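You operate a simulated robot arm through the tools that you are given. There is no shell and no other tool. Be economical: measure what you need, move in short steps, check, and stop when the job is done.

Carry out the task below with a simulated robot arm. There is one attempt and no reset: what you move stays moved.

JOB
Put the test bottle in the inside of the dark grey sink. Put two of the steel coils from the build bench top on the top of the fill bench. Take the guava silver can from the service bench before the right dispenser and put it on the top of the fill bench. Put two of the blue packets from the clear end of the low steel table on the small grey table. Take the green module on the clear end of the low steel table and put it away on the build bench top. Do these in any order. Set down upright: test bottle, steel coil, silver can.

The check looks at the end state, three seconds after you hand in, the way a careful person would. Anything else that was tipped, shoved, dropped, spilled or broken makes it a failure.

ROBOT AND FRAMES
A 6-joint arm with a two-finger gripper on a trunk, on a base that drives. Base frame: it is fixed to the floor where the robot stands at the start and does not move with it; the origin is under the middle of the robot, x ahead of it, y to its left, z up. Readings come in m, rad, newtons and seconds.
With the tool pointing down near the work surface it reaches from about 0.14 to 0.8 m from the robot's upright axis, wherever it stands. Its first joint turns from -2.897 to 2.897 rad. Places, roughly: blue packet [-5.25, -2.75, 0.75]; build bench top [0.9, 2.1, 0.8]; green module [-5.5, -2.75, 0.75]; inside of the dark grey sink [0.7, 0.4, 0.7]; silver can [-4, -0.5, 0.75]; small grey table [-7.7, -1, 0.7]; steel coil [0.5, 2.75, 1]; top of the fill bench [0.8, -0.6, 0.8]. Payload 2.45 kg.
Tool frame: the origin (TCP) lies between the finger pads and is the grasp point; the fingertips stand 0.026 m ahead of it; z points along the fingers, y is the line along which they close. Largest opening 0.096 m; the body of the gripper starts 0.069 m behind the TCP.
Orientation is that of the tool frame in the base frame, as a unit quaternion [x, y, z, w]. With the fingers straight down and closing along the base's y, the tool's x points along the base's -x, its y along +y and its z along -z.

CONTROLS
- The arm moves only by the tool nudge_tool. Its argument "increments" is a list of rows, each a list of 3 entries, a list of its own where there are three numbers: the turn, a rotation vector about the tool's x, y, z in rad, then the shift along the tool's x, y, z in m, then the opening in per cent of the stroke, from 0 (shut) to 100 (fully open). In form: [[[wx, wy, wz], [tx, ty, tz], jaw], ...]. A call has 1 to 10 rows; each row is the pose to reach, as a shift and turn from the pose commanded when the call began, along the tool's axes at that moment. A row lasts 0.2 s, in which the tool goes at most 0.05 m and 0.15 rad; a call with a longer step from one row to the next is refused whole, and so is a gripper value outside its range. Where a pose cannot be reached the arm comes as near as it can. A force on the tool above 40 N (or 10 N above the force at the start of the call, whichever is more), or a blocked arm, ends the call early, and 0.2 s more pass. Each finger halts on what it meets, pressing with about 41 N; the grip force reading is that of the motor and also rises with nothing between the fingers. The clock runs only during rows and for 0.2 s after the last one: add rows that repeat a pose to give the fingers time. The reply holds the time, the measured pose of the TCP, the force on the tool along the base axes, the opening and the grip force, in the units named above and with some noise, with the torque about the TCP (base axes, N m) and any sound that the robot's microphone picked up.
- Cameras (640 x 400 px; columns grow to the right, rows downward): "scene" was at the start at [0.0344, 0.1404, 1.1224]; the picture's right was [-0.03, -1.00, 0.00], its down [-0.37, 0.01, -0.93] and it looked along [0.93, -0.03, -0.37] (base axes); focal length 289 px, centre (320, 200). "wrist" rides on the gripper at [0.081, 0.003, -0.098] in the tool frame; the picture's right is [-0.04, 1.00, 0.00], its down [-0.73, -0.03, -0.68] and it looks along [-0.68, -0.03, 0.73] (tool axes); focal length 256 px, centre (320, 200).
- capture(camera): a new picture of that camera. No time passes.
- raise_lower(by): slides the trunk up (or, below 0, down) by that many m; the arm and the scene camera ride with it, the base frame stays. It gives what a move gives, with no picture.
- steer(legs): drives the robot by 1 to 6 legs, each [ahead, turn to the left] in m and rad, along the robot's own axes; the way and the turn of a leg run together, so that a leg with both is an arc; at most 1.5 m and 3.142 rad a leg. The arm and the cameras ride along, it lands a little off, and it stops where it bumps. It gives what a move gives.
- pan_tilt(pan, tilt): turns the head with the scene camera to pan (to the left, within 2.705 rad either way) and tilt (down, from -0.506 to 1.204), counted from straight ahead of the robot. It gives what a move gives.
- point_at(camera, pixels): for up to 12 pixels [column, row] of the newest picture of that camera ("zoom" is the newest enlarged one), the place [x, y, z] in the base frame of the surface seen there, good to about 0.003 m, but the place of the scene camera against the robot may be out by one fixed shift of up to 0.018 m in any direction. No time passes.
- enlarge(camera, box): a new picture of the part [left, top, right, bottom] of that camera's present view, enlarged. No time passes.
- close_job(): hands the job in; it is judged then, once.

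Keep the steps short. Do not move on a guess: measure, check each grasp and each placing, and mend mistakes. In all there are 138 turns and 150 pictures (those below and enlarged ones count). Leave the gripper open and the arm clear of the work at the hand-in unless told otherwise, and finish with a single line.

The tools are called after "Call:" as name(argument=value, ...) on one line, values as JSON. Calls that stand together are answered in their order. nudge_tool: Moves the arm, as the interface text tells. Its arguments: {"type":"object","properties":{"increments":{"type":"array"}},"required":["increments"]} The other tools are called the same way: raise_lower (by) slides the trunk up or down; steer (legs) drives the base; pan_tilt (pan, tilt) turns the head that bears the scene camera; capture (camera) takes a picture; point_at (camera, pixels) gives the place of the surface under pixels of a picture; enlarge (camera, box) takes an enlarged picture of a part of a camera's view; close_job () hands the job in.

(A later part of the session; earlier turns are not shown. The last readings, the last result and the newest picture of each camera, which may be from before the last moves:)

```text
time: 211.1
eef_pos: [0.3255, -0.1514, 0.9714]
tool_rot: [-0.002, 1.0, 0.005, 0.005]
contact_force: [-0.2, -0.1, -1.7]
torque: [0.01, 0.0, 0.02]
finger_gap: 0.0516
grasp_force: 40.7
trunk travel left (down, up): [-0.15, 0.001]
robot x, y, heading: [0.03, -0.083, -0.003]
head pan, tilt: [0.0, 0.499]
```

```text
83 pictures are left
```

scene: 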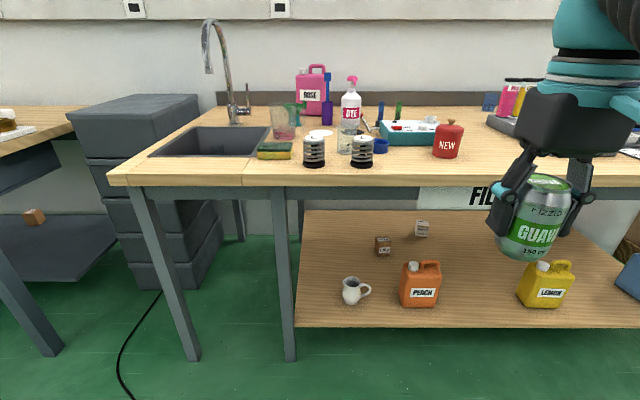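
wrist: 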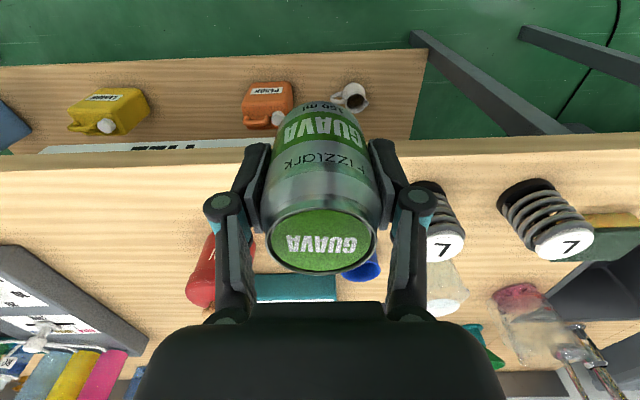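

Forward 0.13 and down to just above contact (expected TCP ≈0.893).

Call:
nudge_tool(increments=[[[0, 0, 0], [-0.045, 0, 0], 42], [[0, 0, 0], [-0.09, 0, 0], 42], [[0, 0, 0], [-0.13, 0, 0.01], 42], [[0, 0, 0], [-0.13, 0, 0.05], 42], [[0, 0, 0], [-0.13, 0, 0.07], 42], [[0, 0, 0], [-0.13, 0, 0.074], 42], [[0, 0, 0], [-0.13, 0, 0.076], 42]])

Call:
capture(camera="wrist")

```text
time: 212.7
eef_pos: [0.4559, -0.149, 0.8938]
tool_rot: [-0.002, 1.0, 0.005, 0.005]
contact_force: [-0.1, -0.1, -1.2]
torque: [0.01, 0.01, -0.03]
finger_gap: 0.0519
grasp_force: 41.0
trunk travel left (down, up): [-0.15, 0.001]
robot x, y, heading: [0.0311, -0.0818, -0.0]
head pan, tilt: [0.0, 0.499]
```

```text
82 pictures are left
```

wrist: 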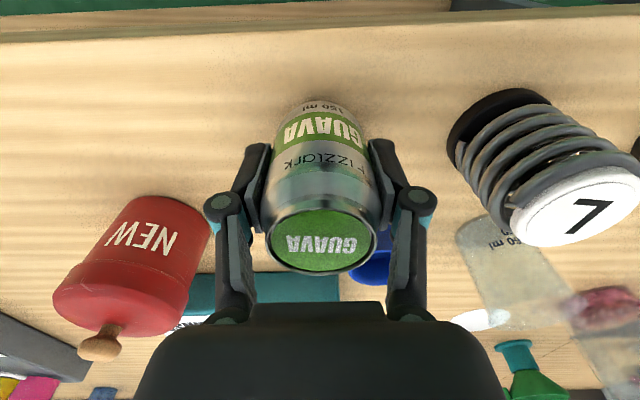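

Call:
nudge_tool(increments=[[[0, 0, 0], [0, 0, 0.001], 42], [[0, 0, 0], [0, 0, 0.002], 42], [[0, 0, 0], [0, 0, 0.003], 42], [[0, 0, 0], [0, 0, 0.004], 42]])

```text
time: 213.7
eef_pos: [0.4569, -0.1497, 0.8911]
tool_rot: [-0.002, 1.0, 0.004, 0.005]
contact_force: [1.5, -0.2, 1.9]
torque: [-0.04, -0.05, 0.02]
finger_gap: 0.0517
grasp_force: 41.0
trunk travel left (down, up): [-0.15, 0.001]
robot x, y, heading: [0.0284, -0.0817, -0.005]
head pan, tilt: [0.0, 0.499]
```

Just touching (1.9 N rising). I open only as far as needed, rise and retract.

Call:
nudge_tool(increments=[[[0, 0, 0], [0, 0, 0], 55], [[0, 0, 0], [0, 0, 0], 75], [[0, 0, 0], [0, 0, 0], 95], [[0, 0, 0], [0, 0, 0], 95], [[0, 0, 0], [0, 0, -0.04], 95], [[0, 0, 0], [0, 0, -0.08], 100], [[0, 0, 0], [0.04, 0, -0.085], 100], [[0, 0, 0], [0.085, 0, -0.085], 100], [[0, 0, 0], [0.13, 0.02, -0.085], 100], [[0, 0, 0], [0.17, 0.03, -0.085], 100]])

Call:
capture(camera="wrist")

```text
time: 215.9
eef_pos: [0.2848, -0.1211, 0.9732]
tool_rot: [-0.002, 1.0, 0.006, 0.005]
contact_force: [0.9, -0.2, -1.1]
torque: [0.04, 0.06, 0.04]
finger_gap: 0.0959
grasp_force: 0.1
trunk travel left (down, up): [-0.15, 0.001]
robot x, y, heading: [0.0301, -0.081, -0.004]
head pan, tilt: [0.0, 0.499]
```

```text
81 pictures are left
```

wrist: 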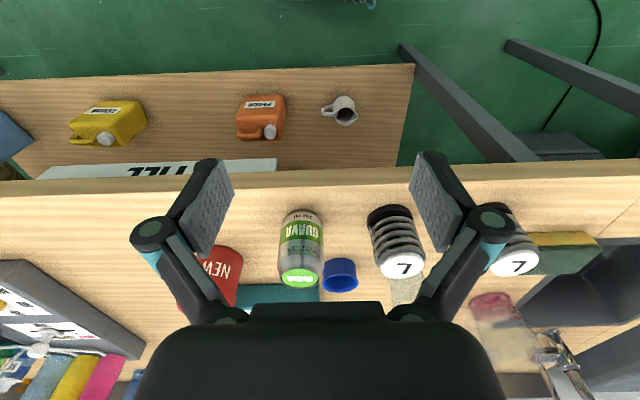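

All three on the fill bench stand upright. Now I head for the low steel table: back off, turn around, drive 4.3 m.

Call:
steer(legs=[[-0.35, 0], [0, 3.112], [1.5, 0], [1.5, 0], [1.3, 0]])

Call:
pan_tilt(pan=0.7, tilt=0.25)

Call:
capture(camera="scene")

```text
time: 245.4
eef_pos: [-4.8219, 0.1234, 0.9734]
tool_rot: [1.0, -0.016, -0.005, 0.005]
contact_force: [0.0, -0.2, -1.6]
torque: [0.01, -0.01, 0.02]
finger_gap: 0.096
grasp_force: 0.0
trunk travel left (down, up): [-0.15, 0.001]
robot x, y, heading: [-4.5708, 0.0762, 3.105]
head pan, tilt: [0.0, 0.499]
```

```text
time: 246.5
eef_pos: [-4.8214, 0.1234, 0.9739]
tool_rot: [1.0, -0.018, -0.006, 0.005]
contact_force: [0.7, 0.0, 0.4]
torque: [0.01, -0.02, -0.01]
finger_gap: 0.0961
grasp_force: 0.1
trunk travel left (down, up): [-0.15, 0.001]
robot x, y, heading: [-4.5687, 0.0747, 3.103]
head pan, tilt: [0.7, 0.25]
```

```text
80 pictures are left
```

scene: 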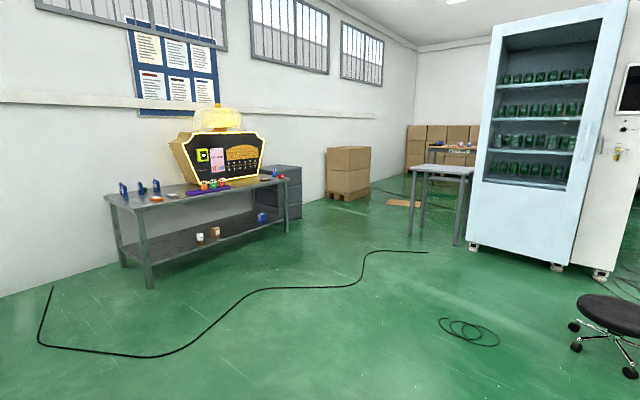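

I see the low steel table (left, with dispenser) and the small grey table at (440,175). I zoom and measure.

Call:
enlarge(camera="scene", box=[90, 150, 310, 290])

Call:
point_at(camera="scene", pixels=[[150, 285], [122, 265], [148, 205], [108, 197], [284, 180], [410, 170], [470, 180], [455, 165], [412, 232], [458, 243], [250, 290], [380, 255]])

```text
2.86 times, centred on (200, 220) of scene
```

zoom: 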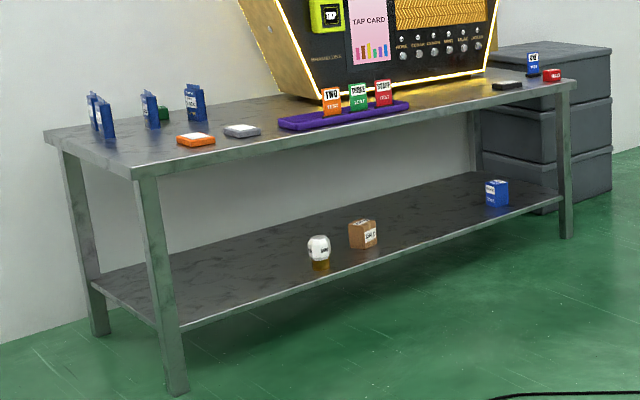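

```text
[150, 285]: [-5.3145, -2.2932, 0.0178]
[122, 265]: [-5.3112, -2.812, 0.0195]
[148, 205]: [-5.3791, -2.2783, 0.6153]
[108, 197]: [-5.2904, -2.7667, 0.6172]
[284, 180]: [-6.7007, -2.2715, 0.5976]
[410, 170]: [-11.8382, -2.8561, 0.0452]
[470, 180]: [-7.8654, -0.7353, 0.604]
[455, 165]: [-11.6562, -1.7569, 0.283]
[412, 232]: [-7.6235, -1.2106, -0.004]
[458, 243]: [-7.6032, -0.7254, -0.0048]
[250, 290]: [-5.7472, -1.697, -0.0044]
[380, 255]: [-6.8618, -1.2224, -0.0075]
```

The clear end is at x≈-5.3…-5.7 (top z≈0.64, front edge y≈-2.27), with blue packets standing upright and the green module behind. I drive diagonally to about (-5.42,-1.6), facing the table.

Call:
steer(legs=[[0.25, 0], [0, 1.268], [0.9, 0], [0.89, 0], [0, 0.341]])

Call:
pan_tilt(pan=0.0, tilt=0.5)

Call:
capture(camera="scene")

Call:
capture(camera="wrist")

```text
time: 261.2
eef_pos: [-5.4444, -1.8818, 0.9746]
tool_rot: [0.708, 0.706, 0.0, 0.007]
contact_force: [0.8, -0.3, -0.9]
torque: [0.02, -0.01, 0.03]
finger_gap: 0.0961
grasp_force: 0.0
trunk travel left (down, up): [-0.15, 0.001]
robot x, y, heading: [-5.4033, -1.6282, -1.576]
head pan, tilt: [0.7, 0.25]
```

```text
time: 262.3
eef_pos: [-5.4448, -1.8813, 0.9749]
tool_rot: [0.708, 0.706, 0.0, 0.007]
contact_force: [-0.3, 0.1, -0.8]
torque: [0.04, 0.02, 0.01]
finger_gap: 0.0961
grasp_force: 0.0
trunk travel left (down, up): [-0.15, 0.001]
robot x, y, heading: [-5.4064, -1.6263, -1.576]
head pan, tilt: [0.0, 0.499]
```

```text
78 pictures are left
```

scene: 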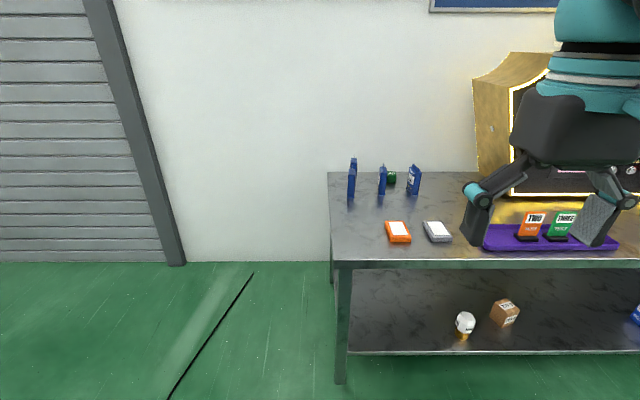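

```text
77 pictures are left
```

wrist: 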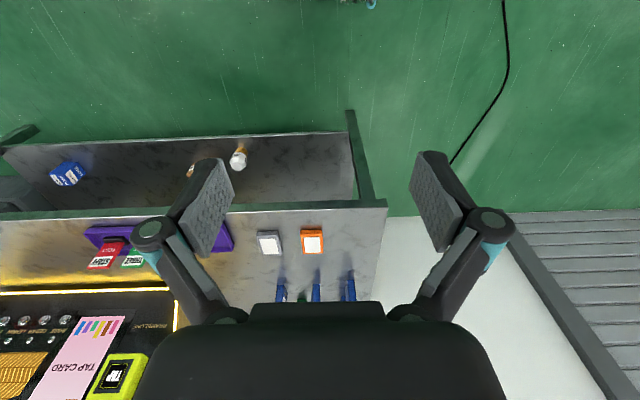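

Call:
enlarge(camera="scene", box=[320, 145, 448, 225])

Call:
point_at(camera="scene", pixels=[[351, 190], [352, 165], [382, 185], [413, 182], [391, 178], [397, 232], [437, 232], [335, 240], [335, 180], [430, 195], [495, 100], [340, 380]])

```text
5.00 times, centred on (384, 185) of scene
```

zoom: 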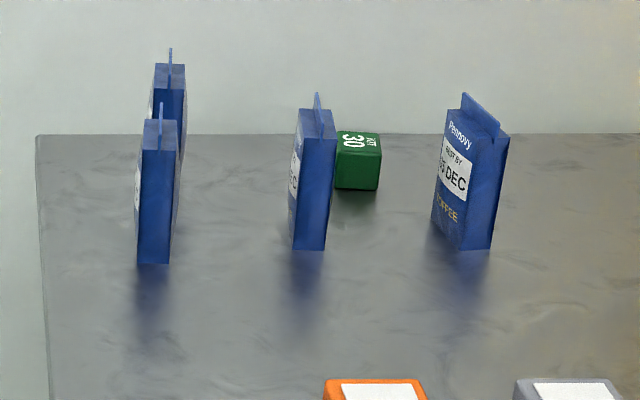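

```text
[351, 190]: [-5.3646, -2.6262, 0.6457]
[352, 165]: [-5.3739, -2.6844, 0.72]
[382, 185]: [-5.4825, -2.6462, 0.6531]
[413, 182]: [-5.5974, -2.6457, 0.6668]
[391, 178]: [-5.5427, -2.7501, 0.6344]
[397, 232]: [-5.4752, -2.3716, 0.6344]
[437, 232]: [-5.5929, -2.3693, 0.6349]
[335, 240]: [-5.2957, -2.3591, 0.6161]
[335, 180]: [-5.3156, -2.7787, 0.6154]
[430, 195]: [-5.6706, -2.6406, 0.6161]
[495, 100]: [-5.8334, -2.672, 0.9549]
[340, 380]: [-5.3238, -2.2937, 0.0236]
```

Four blue packets stand at y≈-2.65 (x -5.37 two in a row, -5.48, -5.60) and the green module at (-5.54,-2.75). I drive 0.28 closer and look down with the wrist camera.

Call:
steer(legs=[[0.28, 0.005]])

Call:
nudge_tool(increments=[[[0, 0, 0], [-0.045, -0.01, 0], 100], [[0, 0, 0], [-0.09, -0.03, 0], 100], [[0, 0, 0], [-0.13, -0.05, 0], 100], [[0, 0, 0], [-0.17, -0.07, 0], 100], [[0, 0, 0], [-0.21, -0.09, 0.01], 100], [[0, 0, 0], [-0.25, -0.1, 0.02], 100]])

Call:
capture(camera="wrist")

```text
time: 264.3
eef_pos: [-5.4461, -2.1616, 0.9742]
tool_rot: [0.708, 0.707, 0.0, 0.007]
contact_force: [-0.7, 1.0, 0.1]
torque: [-0.02, -0.01, 0.0]
finger_gap: 0.0958
grasp_force: 0.1
trunk travel left (down, up): [-0.15, 0.001]
robot x, y, heading: [-5.4083, -1.906, -1.573]
head pan, tilt: [0.0, 0.499]
```

```text
time: 265.7
eef_pos: [-5.5472, -2.4124, 0.957]
tool_rot: [0.708, 0.706, -0.001, 0.007]
contact_force: [-0.1, 0.3, 0.6]
torque: [-0.09, 0.05, 0.01]
finger_gap: 0.0963
grasp_force: 0.0
trunk travel left (down, up): [-0.15, 0.001]
robot x, y, heading: [-5.4047, -1.9078, -1.575]
head pan, tilt: [0.0, 0.499]
```

```text
75 pictures are left
```

wrist: 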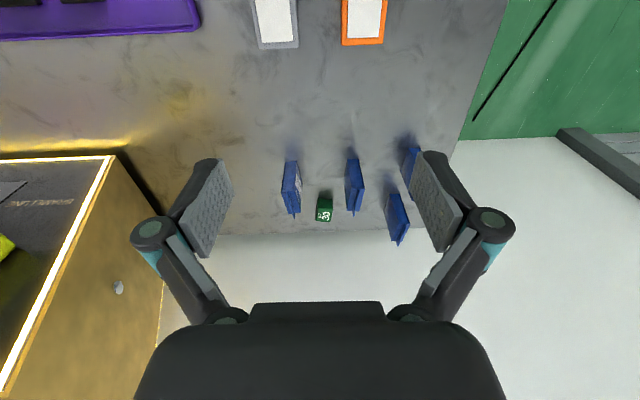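

I see all four packets and the module from above. I enlarge and measure.

Call:
enlarge(camera="wrist", box=[260, 140, 420, 250])

Call:
point_at(camera="wrist", pixels=[[290, 175], [291, 163], [294, 210], [300, 180], [282, 180], [353, 165], [354, 208], [347, 180], [362, 185], [324, 215], [324, 205], [330, 170]])

```text
3.64 times, centred on (340, 195) of wrist
```

zoom: 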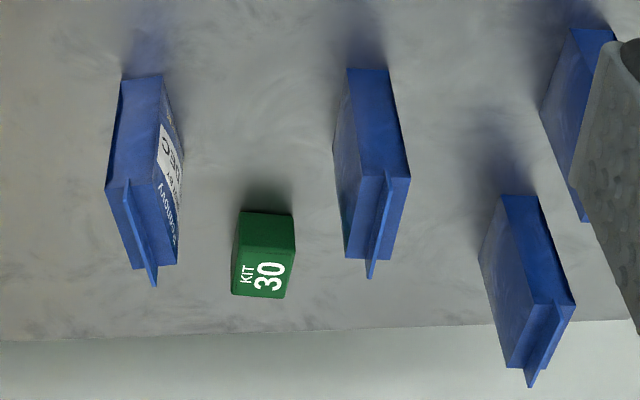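

```text
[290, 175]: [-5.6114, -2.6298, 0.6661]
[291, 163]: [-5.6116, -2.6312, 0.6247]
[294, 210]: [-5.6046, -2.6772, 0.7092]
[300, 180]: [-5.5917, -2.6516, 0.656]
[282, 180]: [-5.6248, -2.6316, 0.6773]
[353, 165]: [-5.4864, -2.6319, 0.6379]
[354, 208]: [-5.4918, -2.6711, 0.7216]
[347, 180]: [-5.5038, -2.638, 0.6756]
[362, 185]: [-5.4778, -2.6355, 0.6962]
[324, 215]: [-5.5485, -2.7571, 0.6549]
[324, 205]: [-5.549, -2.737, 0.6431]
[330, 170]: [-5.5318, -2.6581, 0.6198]
```

I query points on the tops of packets 1 and 2 and the module in the enlarged picture.

Call:
point_at(camera="zoom", pixels=[[113, 195], [150, 190], [135, 262], [168, 258], [337, 185], [402, 185], [352, 252], [383, 252], [245, 220], [288, 220], [240, 288], [284, 290]])

```text
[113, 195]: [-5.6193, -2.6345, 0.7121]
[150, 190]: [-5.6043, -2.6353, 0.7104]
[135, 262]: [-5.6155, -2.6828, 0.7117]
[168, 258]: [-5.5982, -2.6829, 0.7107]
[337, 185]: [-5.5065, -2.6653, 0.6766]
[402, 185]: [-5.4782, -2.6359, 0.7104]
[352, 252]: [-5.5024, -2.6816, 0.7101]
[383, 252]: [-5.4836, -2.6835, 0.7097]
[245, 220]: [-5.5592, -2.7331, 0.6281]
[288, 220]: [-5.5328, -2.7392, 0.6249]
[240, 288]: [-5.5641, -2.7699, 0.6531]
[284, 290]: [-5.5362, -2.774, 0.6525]
```

P1 centre (-5.609,-2.659), top 0.711; P2 (-5.491,-2.659); module (-5.549,-2.755), top 0.655. I drive 6 cm closer for reach, then move above P1.

Call:
steer(legs=[[0.06, 0]])

Call:
nudge_tool(increments=[[[0, 0, 0], [-0.02, -0.02, 0.04], 100], [[0, 0, 0], [-0.045, -0.04, 0.07], 100], [[0, 0, 0], [-0.08, -0.062, 0.09], 100], [[0, 0, 0], [-0.12, -0.062, 0.11], 100]])

Call:
capture(camera="wrist")

```text
time: 266.6
eef_pos: [-5.5474, -2.473, 0.9569]
tool_rot: [0.709, 0.705, 0.0, 0.007]
contact_force: [0.3, -0.4, -0.5]
torque: [0.03, 0.01, -0.01]
finger_gap: 0.0962
grasp_force: 0.0
trunk travel left (down, up): [-0.15, 0.001]
robot x, y, heading: [-5.4029, -1.9691, -1.58]
head pan, tilt: [0.0, 0.499]
```

```text
time: 267.6
eef_pos: [-5.6069, -2.5946, 0.8483]
tool_rot: [0.708, 0.706, -0.001, 0.007]
contact_force: [0.2, 0.4, 1.1]
torque: [-0.04, 0.03, 0.01]
finger_gap: 0.0959
grasp_force: 0.0
trunk travel left (down, up): [-0.15, 0.001]
robot x, y, heading: [-5.4062, -1.9675, -1.579]
head pan, tilt: [0.0, 0.499]
```

```text
73 pictures are left
```

wrist: 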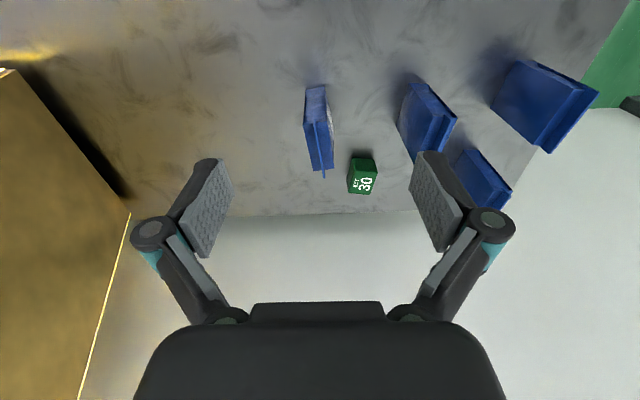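

P1 is centred between the fingers. I move over it, turning the tool by 0.09 rad to match its small yaw, stopping at z≈0.80.

Call:
nudge_tool(increments=[[[0, 0, -0.05], [-0.03, -0.001, 0.02], 100], [[0, 0, -0.09], [-0.064, -0.001, 0.045], 100]])

Call:
capture(camera="wrist")

```text
time: 268.2
eef_pos: [-5.6085, -2.6576, 0.8071]
tool_rot: [0.676, 0.737, -0.001, 0.008]
contact_force: [0.2, 1.7, 0.0]
torque: [-0.06, 0.02, -0.01]
finger_gap: 0.0961
grasp_force: 0.1
trunk travel left (down, up): [-0.15, 0.001]
robot x, y, heading: [-5.4065, -1.9648, -1.574]
head pan, tilt: [0.0, 0.499]
```

```text
72 pictures are left
```

wrist: 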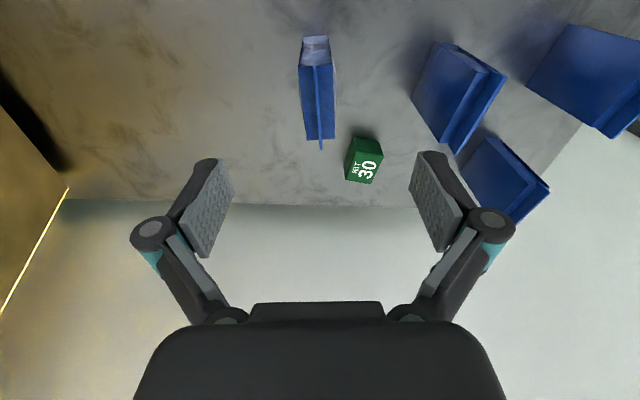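

Aligned. I narrow the jaws to 65 % (neighbour clearance), descend to z≈0.672.

Call:
nudge_tool(increments=[[[0, 0, 0], [0, -0.001, 0.03], 70], [[0, 0, 0], [0, -0.001, 0.075], 65], [[0, 0, 0], [0, -0.001, 0.115], 65], [[0, 0, 0], [0, -0.001, 0.135], 65]])

Call:
capture(camera="wrist")

```text
time: 269.2
eef_pos: [-5.6087, -2.6601, 0.6714]
tool_rot: [0.675, 0.737, -0.001, 0.007]
contact_force: [-0.6, -0.6, -0.8]
torque: [-0.01, -0.03, 0.03]
finger_gap: 0.0621
grasp_force: 0.1
trunk travel left (down, up): [-0.15, 0.001]
robot x, y, heading: [-5.406, -1.9701, -1.577]
head pan, tilt: [0.0, 0.499]
```

```text
71 pictures are left
```

wrist: 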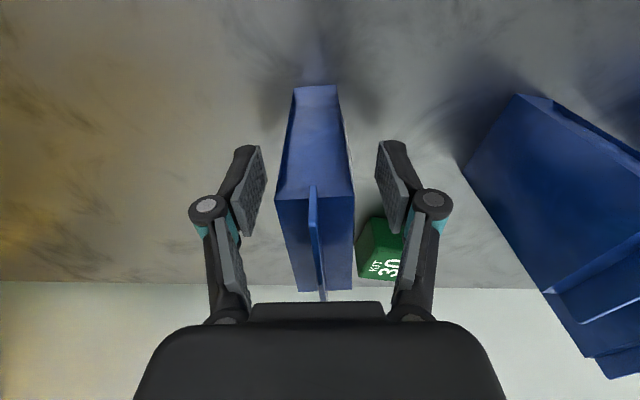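

Straddled well. Close and lift.

Call:
nudge_tool(increments=[[[0, 0, 0], [0, 0, 0], 40], [[0, 0, 0], [0, 0, 0], 20], [[0, 0, 0], [0, 0, 0], 18], [[0, 0, 0], [0, 0, 0], 18]])

Call:
nudge_tool(increments=[[[0, 0, 0], [0, 0, -0.03], 18], [[0, 0, 0], [0, 0, -0.07], 18], [[0, 0, 0], [0, 0, -0.11], 18], [[0, 0, 0], [0.03, 0, -0.145], 18], [[0, 0, 0.05], [0.07, 0, -0.165], 18], [[0, 0, 0.09], [0.115, 0, -0.18], 18], [[0, 0, 0.09], [0.16, 0, -0.2], 18], [[0, 0, 0.09], [0.2, 0, -0.22], 18], [[0, 0, 0.09], [0.245, 0, -0.24], 18], [[0, 0, 0.09], [0.29, 0, -0.26], 18]])

Call:
capture(camera="wrist")

```text
time: 270.2
eef_pos: [-5.6076, -2.6595, 0.6698]
tool_rot: [0.676, 0.737, -0.001, 0.007]
contact_force: [-0.5, 0.4, 0.2]
torque: [-0.06, 0.0, 0.0]
finger_gap: 0.0332
grasp_force: 41.2
trunk travel left (down, up): [-0.15, 0.001]
robot x, y, heading: [-5.4044, -1.9668, -1.574]
head pan, tilt: [0.0, 0.499]
```

```text
time: 272.4
eef_pos: [-5.6364, -2.3674, 0.9271]
tool_rot: [0.708, 0.706, 0.001, 0.006]
contact_force: [1.4, 0.5, -1.3]
torque: [0.05, -0.01, 0.02]
finger_gap: 0.0329
grasp_force: 41.1
trunk travel left (down, up): [-0.15, 0.001]
robot x, y, heading: [-5.4081, -1.9685, -1.579]
head pan, tilt: [0.0, 0.499]
```

```text
70 pictures are left
```

wrist: 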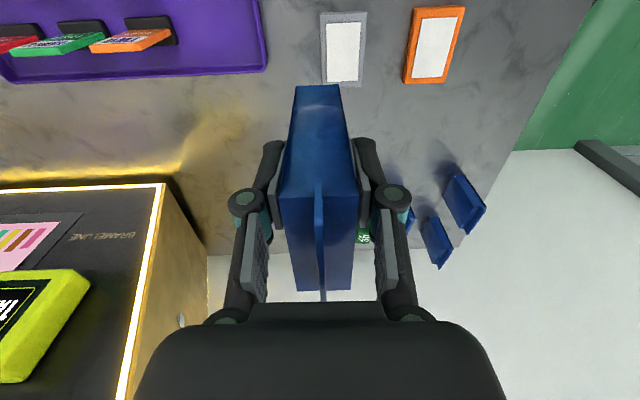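

P1 is held upright. I back off 0.5 m, turn and drive to near (-6.9,-1.05) facing the small grey table.

Call:
steer(legs=[[-0.5, 0], [0, -1.835], [0.78, 0], [0.78, 0], [0, 0.271]])

Call:
pan_tilt(pan=0.0, tilt=0.5)

Call:
capture(camera="scene")

```text
time: 288.3
eef_pos: [-7.3224, -0.8429, 0.9282]
tool_rot: [1.0, 0.011, -0.005, 0.006]
contact_force: [-0.4, -0.3, -0.9]
torque: [0.06, -0.05, 0.0]
finger_gap: 0.0328
grasp_force: 40.9
trunk travel left (down, up): [-0.15, 0.001]
robot x, y, heading: [-6.9181, -1.0666, -3.122]
head pan, tilt: [0.0, 0.499]
```

```text
time: 288.9
eef_pos: [-7.3227, -0.8427, 0.9273]
tool_rot: [1.0, 0.012, -0.005, 0.005]
contact_force: [0.5, -0.2, -1.6]
torque: [-0.02, 0.01, -0.04]
finger_gap: 0.033
grasp_force: 40.7
trunk travel left (down, up): [-0.15, 0.001]
robot x, y, heading: [-6.9181, -1.0631, -3.125]
head pan, tilt: [0.0, 0.499]
```

```text
69 pictures are left
```

scene: 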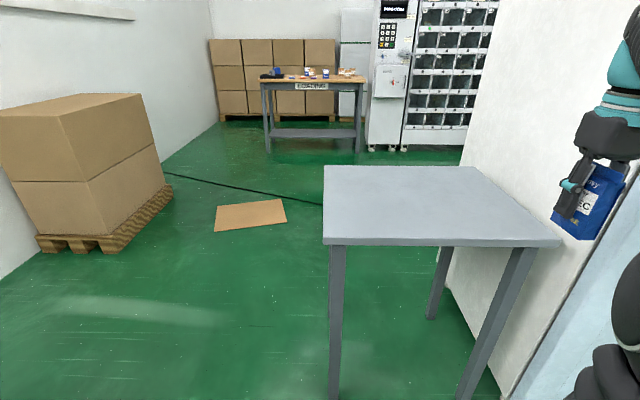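

The small grey table is ahead; a cabinet wall stands on the right close to the tool. I measure table corners and the cabinet.

Call:
point_at(camera="scene", pixels=[[326, 240], [552, 243], [328, 168], [475, 168], [430, 205], [510, 200], [600, 300], [540, 260], [500, 330], [470, 120], [338, 390], [470, 390]])

Call:
capture(camera="wrist")

```text
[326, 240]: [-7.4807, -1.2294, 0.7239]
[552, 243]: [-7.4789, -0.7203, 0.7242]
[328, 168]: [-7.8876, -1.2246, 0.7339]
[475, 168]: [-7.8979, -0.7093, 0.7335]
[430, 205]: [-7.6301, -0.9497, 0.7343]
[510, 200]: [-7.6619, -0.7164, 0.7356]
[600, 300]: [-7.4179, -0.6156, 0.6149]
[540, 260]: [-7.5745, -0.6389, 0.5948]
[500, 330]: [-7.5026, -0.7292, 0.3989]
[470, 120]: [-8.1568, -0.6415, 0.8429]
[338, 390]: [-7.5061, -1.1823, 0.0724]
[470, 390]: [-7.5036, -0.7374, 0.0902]
```

```text
68 pictures are left
```

wrist: 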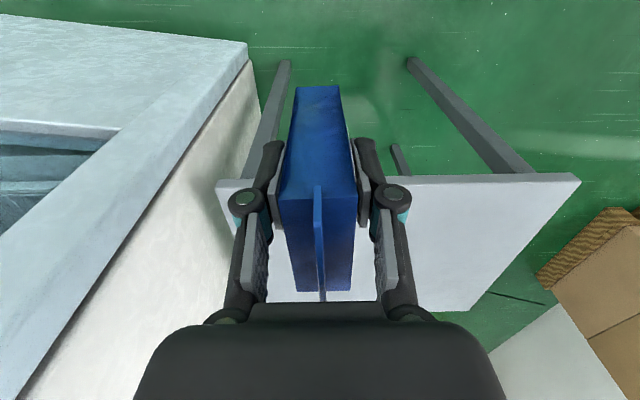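

Table top: x -7.48…-7.90, y -0.715…-1.23, z≈0.737. I move the tool to the robot's middle line (away from the cabinet), then drive 0.2 closer.

Call:
nudge_tool(increments=[[[0, 0, 0], [0.02, 0.04, 0], 18], [[0, 0, 0], [0.04, 0.08, 0], 18], [[0, 0, 0], [0.06, 0.12, 0], 18], [[0, 0, 0], [0.07, 0.16, 0], 18], [[0, 0, 0], [0.07, 0.2, 0], 18], [[0, 0, 0], [0.07, 0.235, 0], 18]])

Call:
steer(legs=[[0.2, -0.015]])

Call:
capture(camera="wrist")

Call:
point_at(camera="wrist", pixels=[[200, 180], [450, 180], [200, 250], [450, 250], [500, 200], [250, 120]])

```text
time: 290.3
eef_pos: [-7.2491, -1.0783, 0.9301]
tool_rot: [1.0, 0.011, -0.005, 0.005]
contact_force: [0.0, -0.2, -0.6]
torque: [-0.03, -0.05, 0.0]
finger_gap: 0.0331
grasp_force: 41.2
trunk travel left (down, up): [-0.15, 0.001]
robot x, y, heading: [-6.9156, -1.062, -3.12]
head pan, tilt: [0.0, 0.499]
```

```text
time: 291.9
eef_pos: [-7.4506, -1.0747, 0.9308]
tool_rot: [1.0, 0.003, -0.006, 0.005]
contact_force: [0.7, 0.5, -0.8]
torque: [0.03, -0.01, -0.02]
finger_gap: 0.033
grasp_force: 40.7
trunk travel left (down, up): [-0.15, 0.001]
robot x, y, heading: [-7.1201, -1.0647, -3.14]
head pan, tilt: [0.0, 0.499]
```

```text
67 pictures are left
```

wrist: 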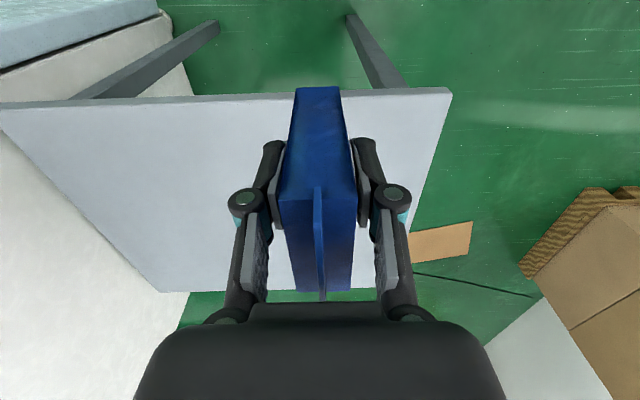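

```text
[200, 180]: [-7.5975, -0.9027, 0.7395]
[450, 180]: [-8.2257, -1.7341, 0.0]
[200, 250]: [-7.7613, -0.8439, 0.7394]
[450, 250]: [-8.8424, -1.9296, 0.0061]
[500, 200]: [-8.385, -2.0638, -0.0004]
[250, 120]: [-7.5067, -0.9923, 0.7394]
```

Table surface z=0.7395. I place P1 at (-7.64,-1.065): forward 0.19 and down toward TCP≈0.795.

Call:
nudge_tool(increments=[[[0, 0, 0], [-0.045, -0.005, 0], 18], [[0, 0, 0], [-0.09, -0.01, 0.01], 18], [[0, 0, 0], [-0.135, -0.01, 0.03], 18], [[0, 0, 0], [-0.175, -0.01, 0.055], 18], [[0, 0, 0], [-0.19, -0.01, 0.09], 18], [[0, 0, 0], [-0.19, -0.01, 0.12], 18], [[0, 0, 0], [-0.19, -0.01, 0.133], 18]])

Call:
nudge_tool(increments=[[[0, 0, 0], [0, 0, 0.002], 18], [[0, 0, 0], [0, 0, 0.004], 18], [[0, 0, 0], [0, 0, 0.006], 18], [[0, 0, 0], [0, 0, 0.007], 18]])

Call:
capture(camera="wrist")

```text
time: 293.5
eef_pos: [-7.6436, -1.068, 0.799]
tool_rot: [1.0, 0.004, -0.005, 0.005]
contact_force: [0.3, -0.8, -0.5]
torque: [-0.03, -0.03, 0.03]
finger_gap: 0.0331
grasp_force: 40.7
trunk travel left (down, up): [-0.15, 0.001]
robot x, y, heading: [-7.1207, -1.0634, -3.143]
head pan, tilt: [0.0, 0.499]
```

```text
time: 294.5
eef_pos: [-7.641, -1.0673, 0.7926]
tool_rot: [1.0, 0.004, -0.006, 0.005]
contact_force: [0.3, 0.4, 0.1]
torque: [0.02, -0.01, -0.01]
finger_gap: 0.0331
grasp_force: 40.8
trunk travel left (down, up): [-0.15, 0.001]
robot x, y, heading: [-7.1186, -1.0703, -3.14]
head pan, tilt: [0.0, 0.499]
```

```text
66 pictures are left
```

wrist: 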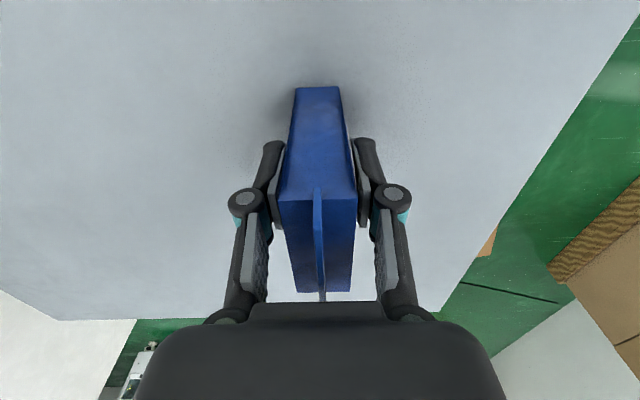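

Call:
nudge_tool(increments=[[[0, 0, 0], [0, 0, 0.001], 18], [[0, 0, 0], [0, 0, 0.002], 18], [[0, 0, 0], [0, 0, 0.003], 18], [[0, 0, 0], [0, 0, 0.004], 18]])

```text
time: 295.5
eef_pos: [-7.6421, -1.0677, 0.7904]
tool_rot: [1.0, 0.003, -0.007, 0.006]
contact_force: [-0.1, -1.8, 19.6]
torque: [0.08, -0.44, 0.01]
finger_gap: 0.0331
grasp_force: 40.8
trunk travel left (down, up): [-0.15, 0.001]
robot x, y, heading: [-7.1208, -1.0658, -3.14]
head pan, tilt: [0.0, 0.499]
```

Contact (20 N). Ease off 1 mm, open to 60 %, rise and retract.

Call:
nudge_tool(increments=[[[0, 0, 0], [0, 0, -0.002], 25], [[0, 0, 0], [0, 0, -0.002], 45], [[0, 0, 0], [0, 0, -0.002], 65], [[0, 0, 0], [0, 0, -0.002], 65], [[0, 0, 0], [0, 0, -0.04], 65], [[0, 0, 0], [0, 0, -0.08], 65], [[0, 0, 0], [0, 0, -0.12], 70], [[0, 0, 0], [0.045, 0, -0.13], 80], [[0, 0, 0], [0.09, 0, -0.14], 100], [[0, 0, 0], [0.135, 0, -0.15], 100]])

Call:
capture(camera="wrist")

```text
time: 297.7
eef_pos: [-7.5079, -1.062, 0.9358]
tool_rot: [1.0, 0.003, -0.004, 0.005]
contact_force: [0.2, 0.8, -0.9]
torque: [0.03, -0.08, -0.01]
finger_gap: 0.0962
grasp_force: 0.1
trunk travel left (down, up): [-0.15, 0.001]
robot x, y, heading: [-7.1176, -1.0667, -3.14]
head pan, tilt: [0.0, 0.499]
```

```text
65 pictures are left
```

wrist: 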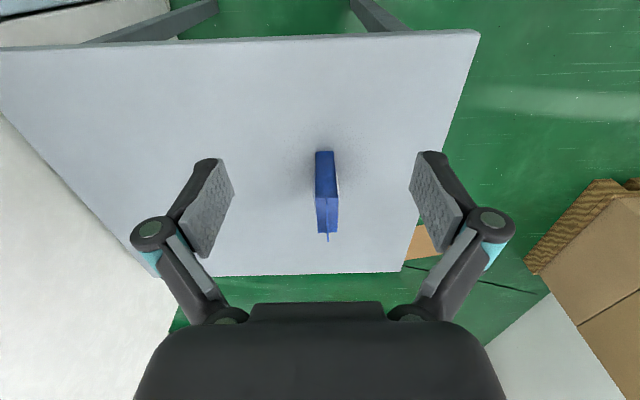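

P1 stands on the table. I reverse along the same way to the low steel table for the second packet.

Call:
steer(legs=[[-0.2, 0], [0, -0.271], [-0.775, 0], [-0.775, 0], [0, 1.842], [0.42, 0]])

Call:
capture(camera="wrist")

Call:
capture(camera="scene")

```text
time: 314.3
eef_pos: [-5.4297, -2.2605, 0.9368]
tool_rot: [0.706, 0.708, 0.0, 0.008]
contact_force: [0.5, -0.2, -0.7]
torque: [-0.02, 0.02, 0.02]
finger_gap: 0.0958
grasp_force: 0.1
trunk travel left (down, up): [-0.15, 0.001]
robot x, y, heading: [-5.4263, -1.8746, -1.575]
head pan, tilt: [0.0, 0.499]
```

```text
64 pictures are left
```

wrist: 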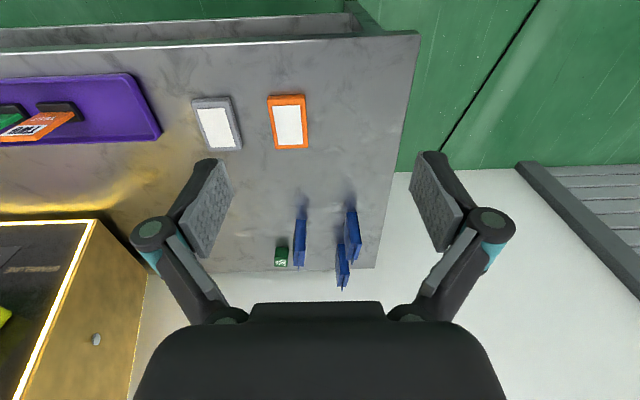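

```text
63 pictures are left
```

scene: 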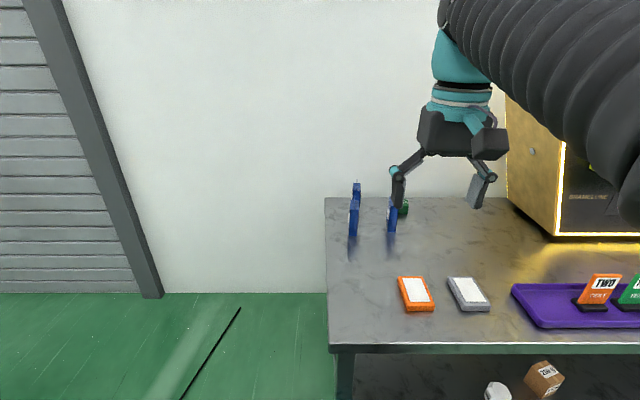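

All others still upright. I drive 0.09 closer and move the tool toward P2 at z≈0.85.

Call:
steer(legs=[[0.09, 0.004]])

Call:
nudge_tool(increments=[[[0, 0, 0], [-0.04, -0.01, 0.01], 100], [[0, 0, 0], [-0.08, -0.025, 0.025], 100], [[0, 0, 0], [-0.12, -0.04, 0.04], 100], [[0, 0, 0], [-0.16, -0.055, 0.055], 100], [[0, 0, 0], [-0.2, -0.061, 0.07], 100], [[0, 0, 0], [-0.24, -0.061, 0.09], 100]])

Call:
capture(camera="wrist")

```text
time: 315.4
eef_pos: [-5.4287, -2.3505, 0.9365]
tool_rot: [0.704, 0.71, 0.0, 0.007]
contact_force: [0.1, 0.4, -0.2]
torque: [-0.03, 0.01, 0.01]
finger_gap: 0.0964
grasp_force: 0.1
trunk travel left (down, up): [-0.15, 0.001]
robot x, y, heading: [-5.4256, -1.9596, -1.572]
head pan, tilt: [0.0, 0.499]
```

```text
time: 316.8
eef_pos: [-5.4844, -2.5918, 0.849]
tool_rot: [0.704, 0.71, -0.001, 0.008]
contact_force: [-0.3, 1.0, 0.7]
torque: [-0.08, 0.01, 0.02]
finger_gap: 0.0958
grasp_force: 0.1
trunk travel left (down, up): [-0.15, 0.001]
robot x, y, heading: [-5.4258, -1.9611, -1.566]
head pan, tilt: [0.0, 0.499]
```

```text
62 pictures are left
```

wrist: 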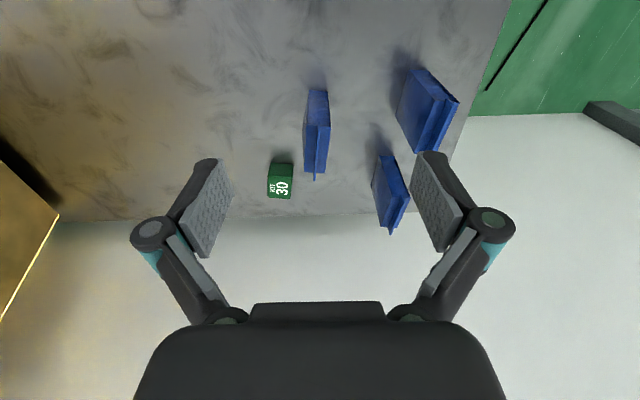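

P2 is aligned. Move over it with jaws narrowing to 65 %, then descend to 0.672.

Call:
nudge_tool(increments=[[[0, 0, 0], [-0.035, -0.004, 0.02], 85], [[0, 0, 0], [-0.068, -0.006, 0.045], 65], [[0, 0, 0], [-0.068, -0.006, 0.045], 65]])

Call:
capture(camera="wrist")

```text
time: 317.6
eef_pos: [-5.4891, -2.6614, 0.8017]
tool_rot: [0.705, 0.71, 0.0, 0.008]
contact_force: [0.0, 0.1, -0.1]
torque: [0.01, -0.02, 0.03]
finger_gap: 0.0624
grasp_force: 0.0
trunk travel left (down, up): [-0.15, 0.001]
robot x, y, heading: [-5.4257, -1.9621, -1.568]
head pan, tilt: [0.0, 0.499]
```

```text
61 pictures are left
```

wrist: 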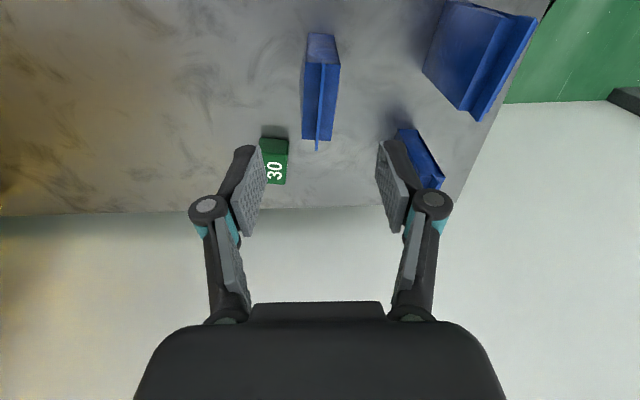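

Before descending I check the rear packet's and module's distance from the fingers.

Call:
point_at(camera="wrist", pixels=[[403, 135], [415, 160], [430, 165], [440, 185], [275, 142], [275, 175], [286, 160], [309, 100], [337, 100], [318, 50]])

```text
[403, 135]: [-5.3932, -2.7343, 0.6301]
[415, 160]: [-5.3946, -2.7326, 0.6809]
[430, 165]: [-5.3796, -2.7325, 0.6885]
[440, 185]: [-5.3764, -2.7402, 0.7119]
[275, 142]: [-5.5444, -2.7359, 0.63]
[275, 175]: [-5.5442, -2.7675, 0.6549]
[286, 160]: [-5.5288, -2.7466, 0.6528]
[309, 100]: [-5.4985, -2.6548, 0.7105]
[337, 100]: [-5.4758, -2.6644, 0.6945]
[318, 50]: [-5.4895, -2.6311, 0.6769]
```

Rear packet is at y≤-2.73, module y≤-2.735; fingers stay at y≈-2.66±0.012. Safe: I descend, close, then lift.

Call:
nudge_tool(increments=[[[0, 0, 0], [0, 0, 0.045], 65], [[0, 0, 0], [0, 0, 0.09], 65], [[0, 0, 0], [0, 0, 0.13], 65], [[0, 0, 0], [0, 0, 0.13], 40], [[0, 0, 0], [0, 0, 0.13], 20], [[0, 0, 0], [0, 0, 0.13], 18], [[0, 0, 0], [0, 0, 0.13], 18]])

Call:
nudge_tool(increments=[[[0, 0, 0], [0, 0, -0.03], 18], [[0, 0, 0], [0, 0, -0.07], 18], [[0, 0, 0], [0, 0, -0.11], 18], [[0, 0, 0], [0.03, 0, -0.145], 18], [[0, 0, 0], [0.07, 0, -0.165], 18], [[0, 0, 0], [0.115, 0, -0.18], 18], [[0, 0, 0], [0.16, 0, -0.2], 18], [[0, 0, 0], [0.2, 0, -0.22], 18], [[0, 0, 0], [0.245, 0, -0.24], 18], [[0, 0, 0], [0.29, 0.02, -0.26], 18]])

Call:
capture(camera="wrist")

```text
time: 319.2
eef_pos: [-5.4896, -2.6615, 0.6727]
tool_rot: [0.704, 0.71, 0.001, 0.008]
contact_force: [-0.2, -0.6, 2.9]
torque: [-0.11, 0.03, -0.03]
finger_gap: 0.0331
grasp_force: 41.2
trunk travel left (down, up): [-0.15, 0.001]
robot x, y, heading: [-5.424, -1.9622, -1.568]
head pan, tilt: [0.0, 0.499]
```

```text
refused: row 10 steps farther than a row can; nothing moved
```

```text
60 pictures are left
```

wrist: 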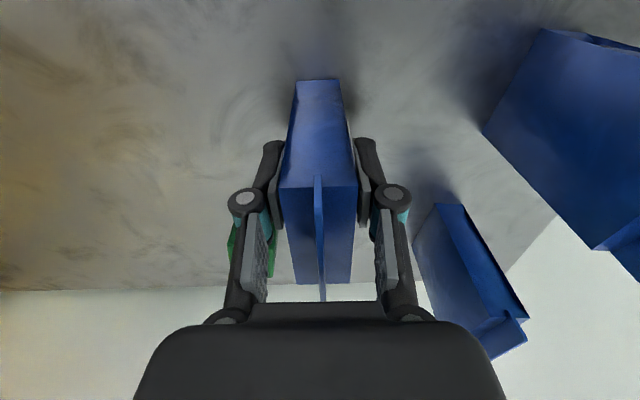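

Gripped at 0.033 m. The lift call was refused by one long row; I resend it with smaller steps.

Call:
nudge_tool(increments=[[[0, 0, 0], [0, 0, -0.03], 18], [[0, 0, 0], [0, 0, -0.07], 18], [[0, 0, 0], [0, 0, -0.11], 18], [[0, 0, 0], [0.03, 0, -0.145], 18], [[0, 0, 0], [0.07, 0, -0.165], 18], [[0, 0, 0], [0.11, 0, -0.185], 18], [[0, 0, 0], [0.15, 0, -0.205], 18], [[0, 0, 0], [0.19, 0, -0.225], 18], [[0, 0, 0], [0.23, 0, -0.245], 18], [[0, 0, 0], [0.27, 0, -0.26], 18]])

Call:
capture(camera="wrist")

```text
time: 321.4
eef_pos: [-5.4927, -2.3925, 0.9298]
tool_rot: [0.704, 0.71, 0.001, 0.006]
contact_force: [0.0, -0.8, -2.0]
torque: [0.02, -0.05, 0.01]
finger_gap: 0.0329
grasp_force: 41.6
trunk travel left (down, up): [-0.15, 0.001]
robot x, y, heading: [-5.4254, -1.9635, -1.566]
head pan, tilt: [0.0, 0.499]
```

```text
59 pictures are left
```

wrist: 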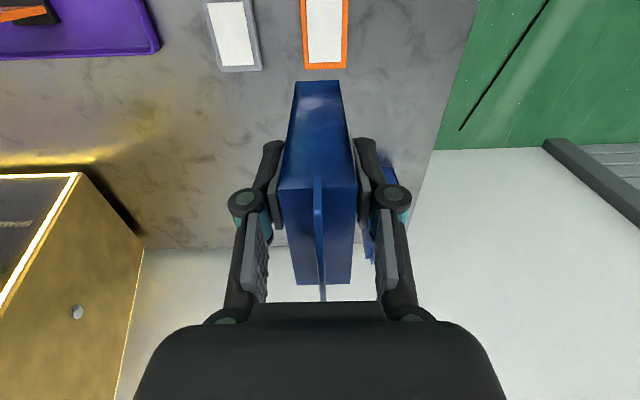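

P2 held. Same drive to the small table, with a final 0.18 m approach (the held packet stays above P1's height).

Call:
steer(legs=[[-0.5, 0], [0, -1.845], [0.78, 0], [0.78, 0], [0, 0.271], [0.16, 0]])

Call:
capture(camera="wrist")

Call:
capture(camera="scene")

```text
time: 338.3
eef_pos: [-7.5237, -1.045, 0.9308]
tool_rot: [1.0, 0.023, -0.005, 0.006]
contact_force: [-0.1, -0.7, -1.4]
torque: [0.0, -0.02, -0.01]
finger_gap: 0.033
grasp_force: 41.2
trunk travel left (down, up): [-0.15, 0.001]
robot x, y, heading: [-7.0947, -1.0955, -3.097]
head pan, tilt: [0.0, 0.499]
```

```text
58 pictures are left
```

wrist: 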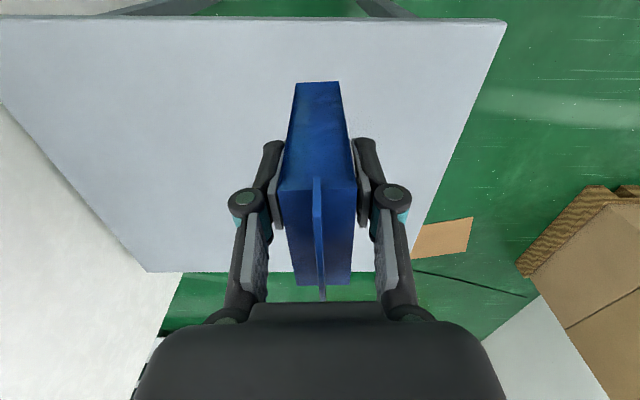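

```text
57 pictures are left
```

scene: 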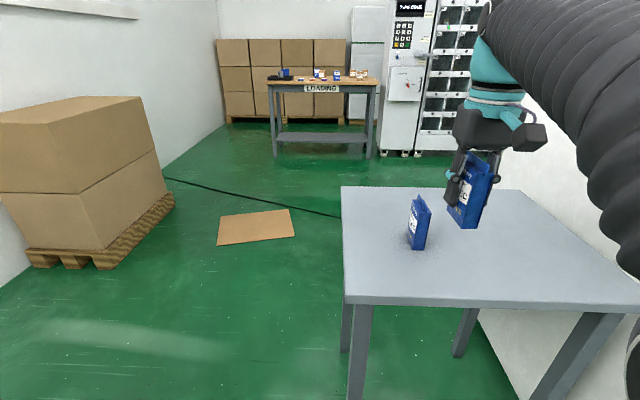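

P1 stands at (420,225) in the scene. I shift right to y≈-0.92 first, then forward to x≈-7.60 and down.

Call:
nudge_tool(increments=[[[0, 0, 0], [0, -0.045, 0], 18], [[0, 0, 0], [0, -0.09, 0], 18], [[0, 0, 0], [0, -0.1285, 0], 18], [[0, 0, 0], [-0.04, -0.1285, 0.02], 18], [[0, 0, 0], [-0.074, -0.1285, 0.05], 18], [[0, 0, 0], [-0.074, -0.1285, 0.095], 18], [[0, 0, 0], [-0.074, -0.1285, 0.125], 18], [[0, 0, 0], [-0.074, -0.1285, 0.133], 18]])

Call:
capture(camera="wrist")

```text
time: 340.1
eef_pos: [-7.603, -0.9215, 0.7957]
tool_rot: [1.0, 0.024, -0.005, 0.005]
contact_force: [-0.8, 0.3, -0.4]
torque: [0.03, 0.03, -0.03]
finger_gap: 0.0331
grasp_force: 40.6
trunk travel left (down, up): [-0.15, 0.001]
robot x, y, heading: [-7.0909, -1.0957, -3.097]
head pan, tilt: [0.0, 0.499]
```

```text
56 pictures are left
```

wrist: 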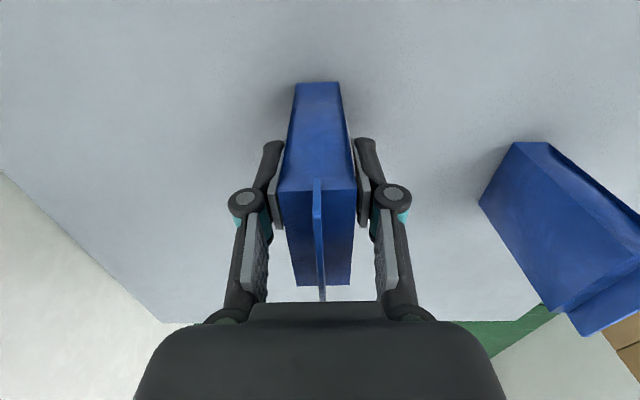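

Clear of P1. I lower in millimetres to contact.

Call:
nudge_tool(increments=[[[0, 0, 0], [0, 0, 0.002], 18], [[0, 0, 0], [0, 0, 0.003], 18], [[0, 0, 0], [0, 0, 0.004], 18], [[0, 0, 0], [0, 0, 0.005], 18]])

```text
time: 341.1
eef_pos: [-7.6036, -0.9217, 0.792]
tool_rot: [1.0, 0.024, -0.006, 0.005]
contact_force: [-1.5, -1.0, 4.2]
torque: [0.09, 0.06, -0.01]
finger_gap: 0.033
grasp_force: 41.0
trunk travel left (down, up): [-0.15, 0.001]
robot x, y, heading: [-7.0879, -1.0926, -3.094]
head pan, tilt: [0.0, 0.499]
```

Contact begins (4 N). Open to 65 %, rise, retract.

Call:
nudge_tool(increments=[[[0, 0, 0], [0, 0, 0], 25], [[0, 0, 0], [0, 0, 0], 45], [[0, 0, 0], [0, 0, 0], 65], [[0, 0, 0], [0, 0, 0], 65], [[0, 0, 0], [0, 0, -0.04], 65], [[0, 0, 0], [0, 0, -0.08], 65], [[0, 0, 0], [0, 0, -0.12], 70], [[0, 0, 0], [0.045, 0.01, -0.13], 80], [[0, 0, 0], [0.09, 0.03, -0.14], 100], [[0, 0, 0], [0.13, 0.05, -0.15], 100]])

Call:
capture(camera="wrist")

```text
refused: row 9 steps farther than a row can; nothing moved
```

```text
55 pictures are left
```

wrist: 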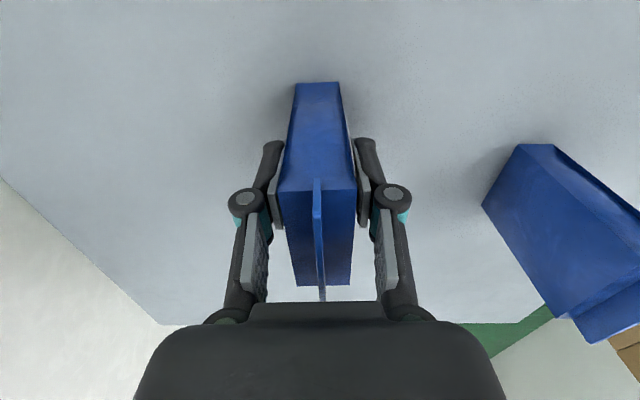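

Refused for a long row; I resend with shorter steps.

Call:
nudge_tool(increments=[[[0, 0, 0], [0, 0, 0], 25], [[0, 0, 0], [0, 0, 0], 45], [[0, 0, 0], [0, 0, 0], 65], [[0, 0, 0], [0, 0, 0], 65], [[0, 0, 0], [0, 0, -0.04], 65], [[0, 0, 0], [0, 0, -0.08], 65], [[0, 0, 0], [0, 0, -0.12], 70], [[0, 0, 0], [0.04, 0.01, -0.13], 80], [[0, 0, 0], [0.08, 0.025, -0.14], 100], [[0, 0, 0], [0.12, 0.04, -0.15], 100]])

Call:
capture(camera="wrist")

```text
time: 343.3
eef_pos: [-7.481, -0.955, 0.9414]
tool_rot: [1.0, 0.024, -0.004, 0.005]
contact_force: [-0.4, 0.3, -0.7]
torque: [-0.05, -0.07, -0.01]
finger_gap: 0.0961
grasp_force: 0.0
trunk travel left (down, up): [-0.15, 0.001]
robot x, y, heading: [-7.09, -1.0976, -3.097]
head pan, tilt: [0.0, 0.499]
```

```text
54 pictures are left
```

wrist: 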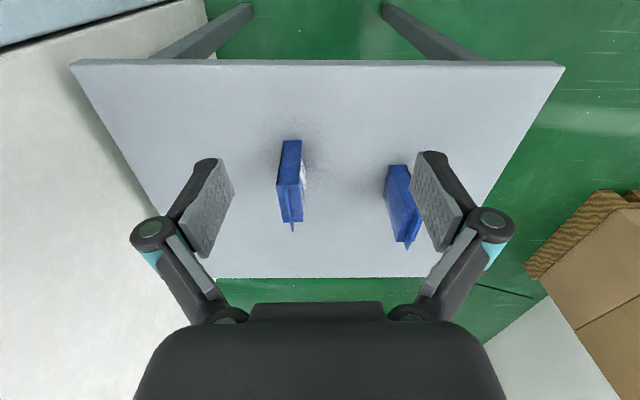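

Both packets stand on the small grey table. I reverse back to the low steel table for the green module.

Call:
steer(legs=[[-0.2, 0], [0, -0.315], [-0.75, 0], [-0.75, 0], [0, 1.842], [0.42, 0]])

Call:
capture(camera="wrist")

```text
time: 359.9
eef_pos: [-5.5611, -2.3012, 0.9419]
tool_rot: [0.687, 0.726, 0.0, 0.007]
contact_force: [0.3, 0.2, 0.7]
torque: [0.01, 0.01, 0.0]
finger_gap: 0.0958
grasp_force: 0.1
trunk travel left (down, up): [-0.15, 0.001]
robot x, y, heading: [-5.4207, -1.9086, -1.516]
head pan, tilt: [0.0, 0.499]
```

```text
53 pictures are left
```

wrist: 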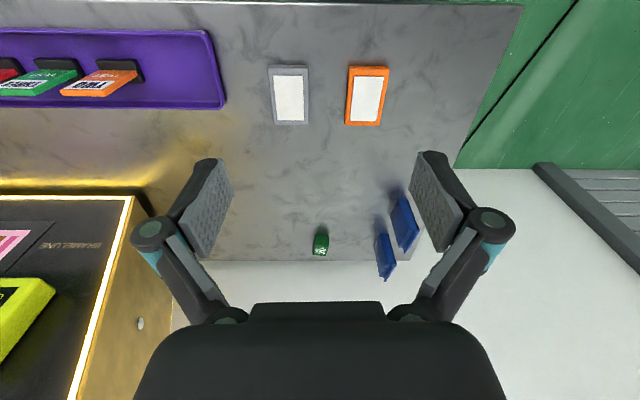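

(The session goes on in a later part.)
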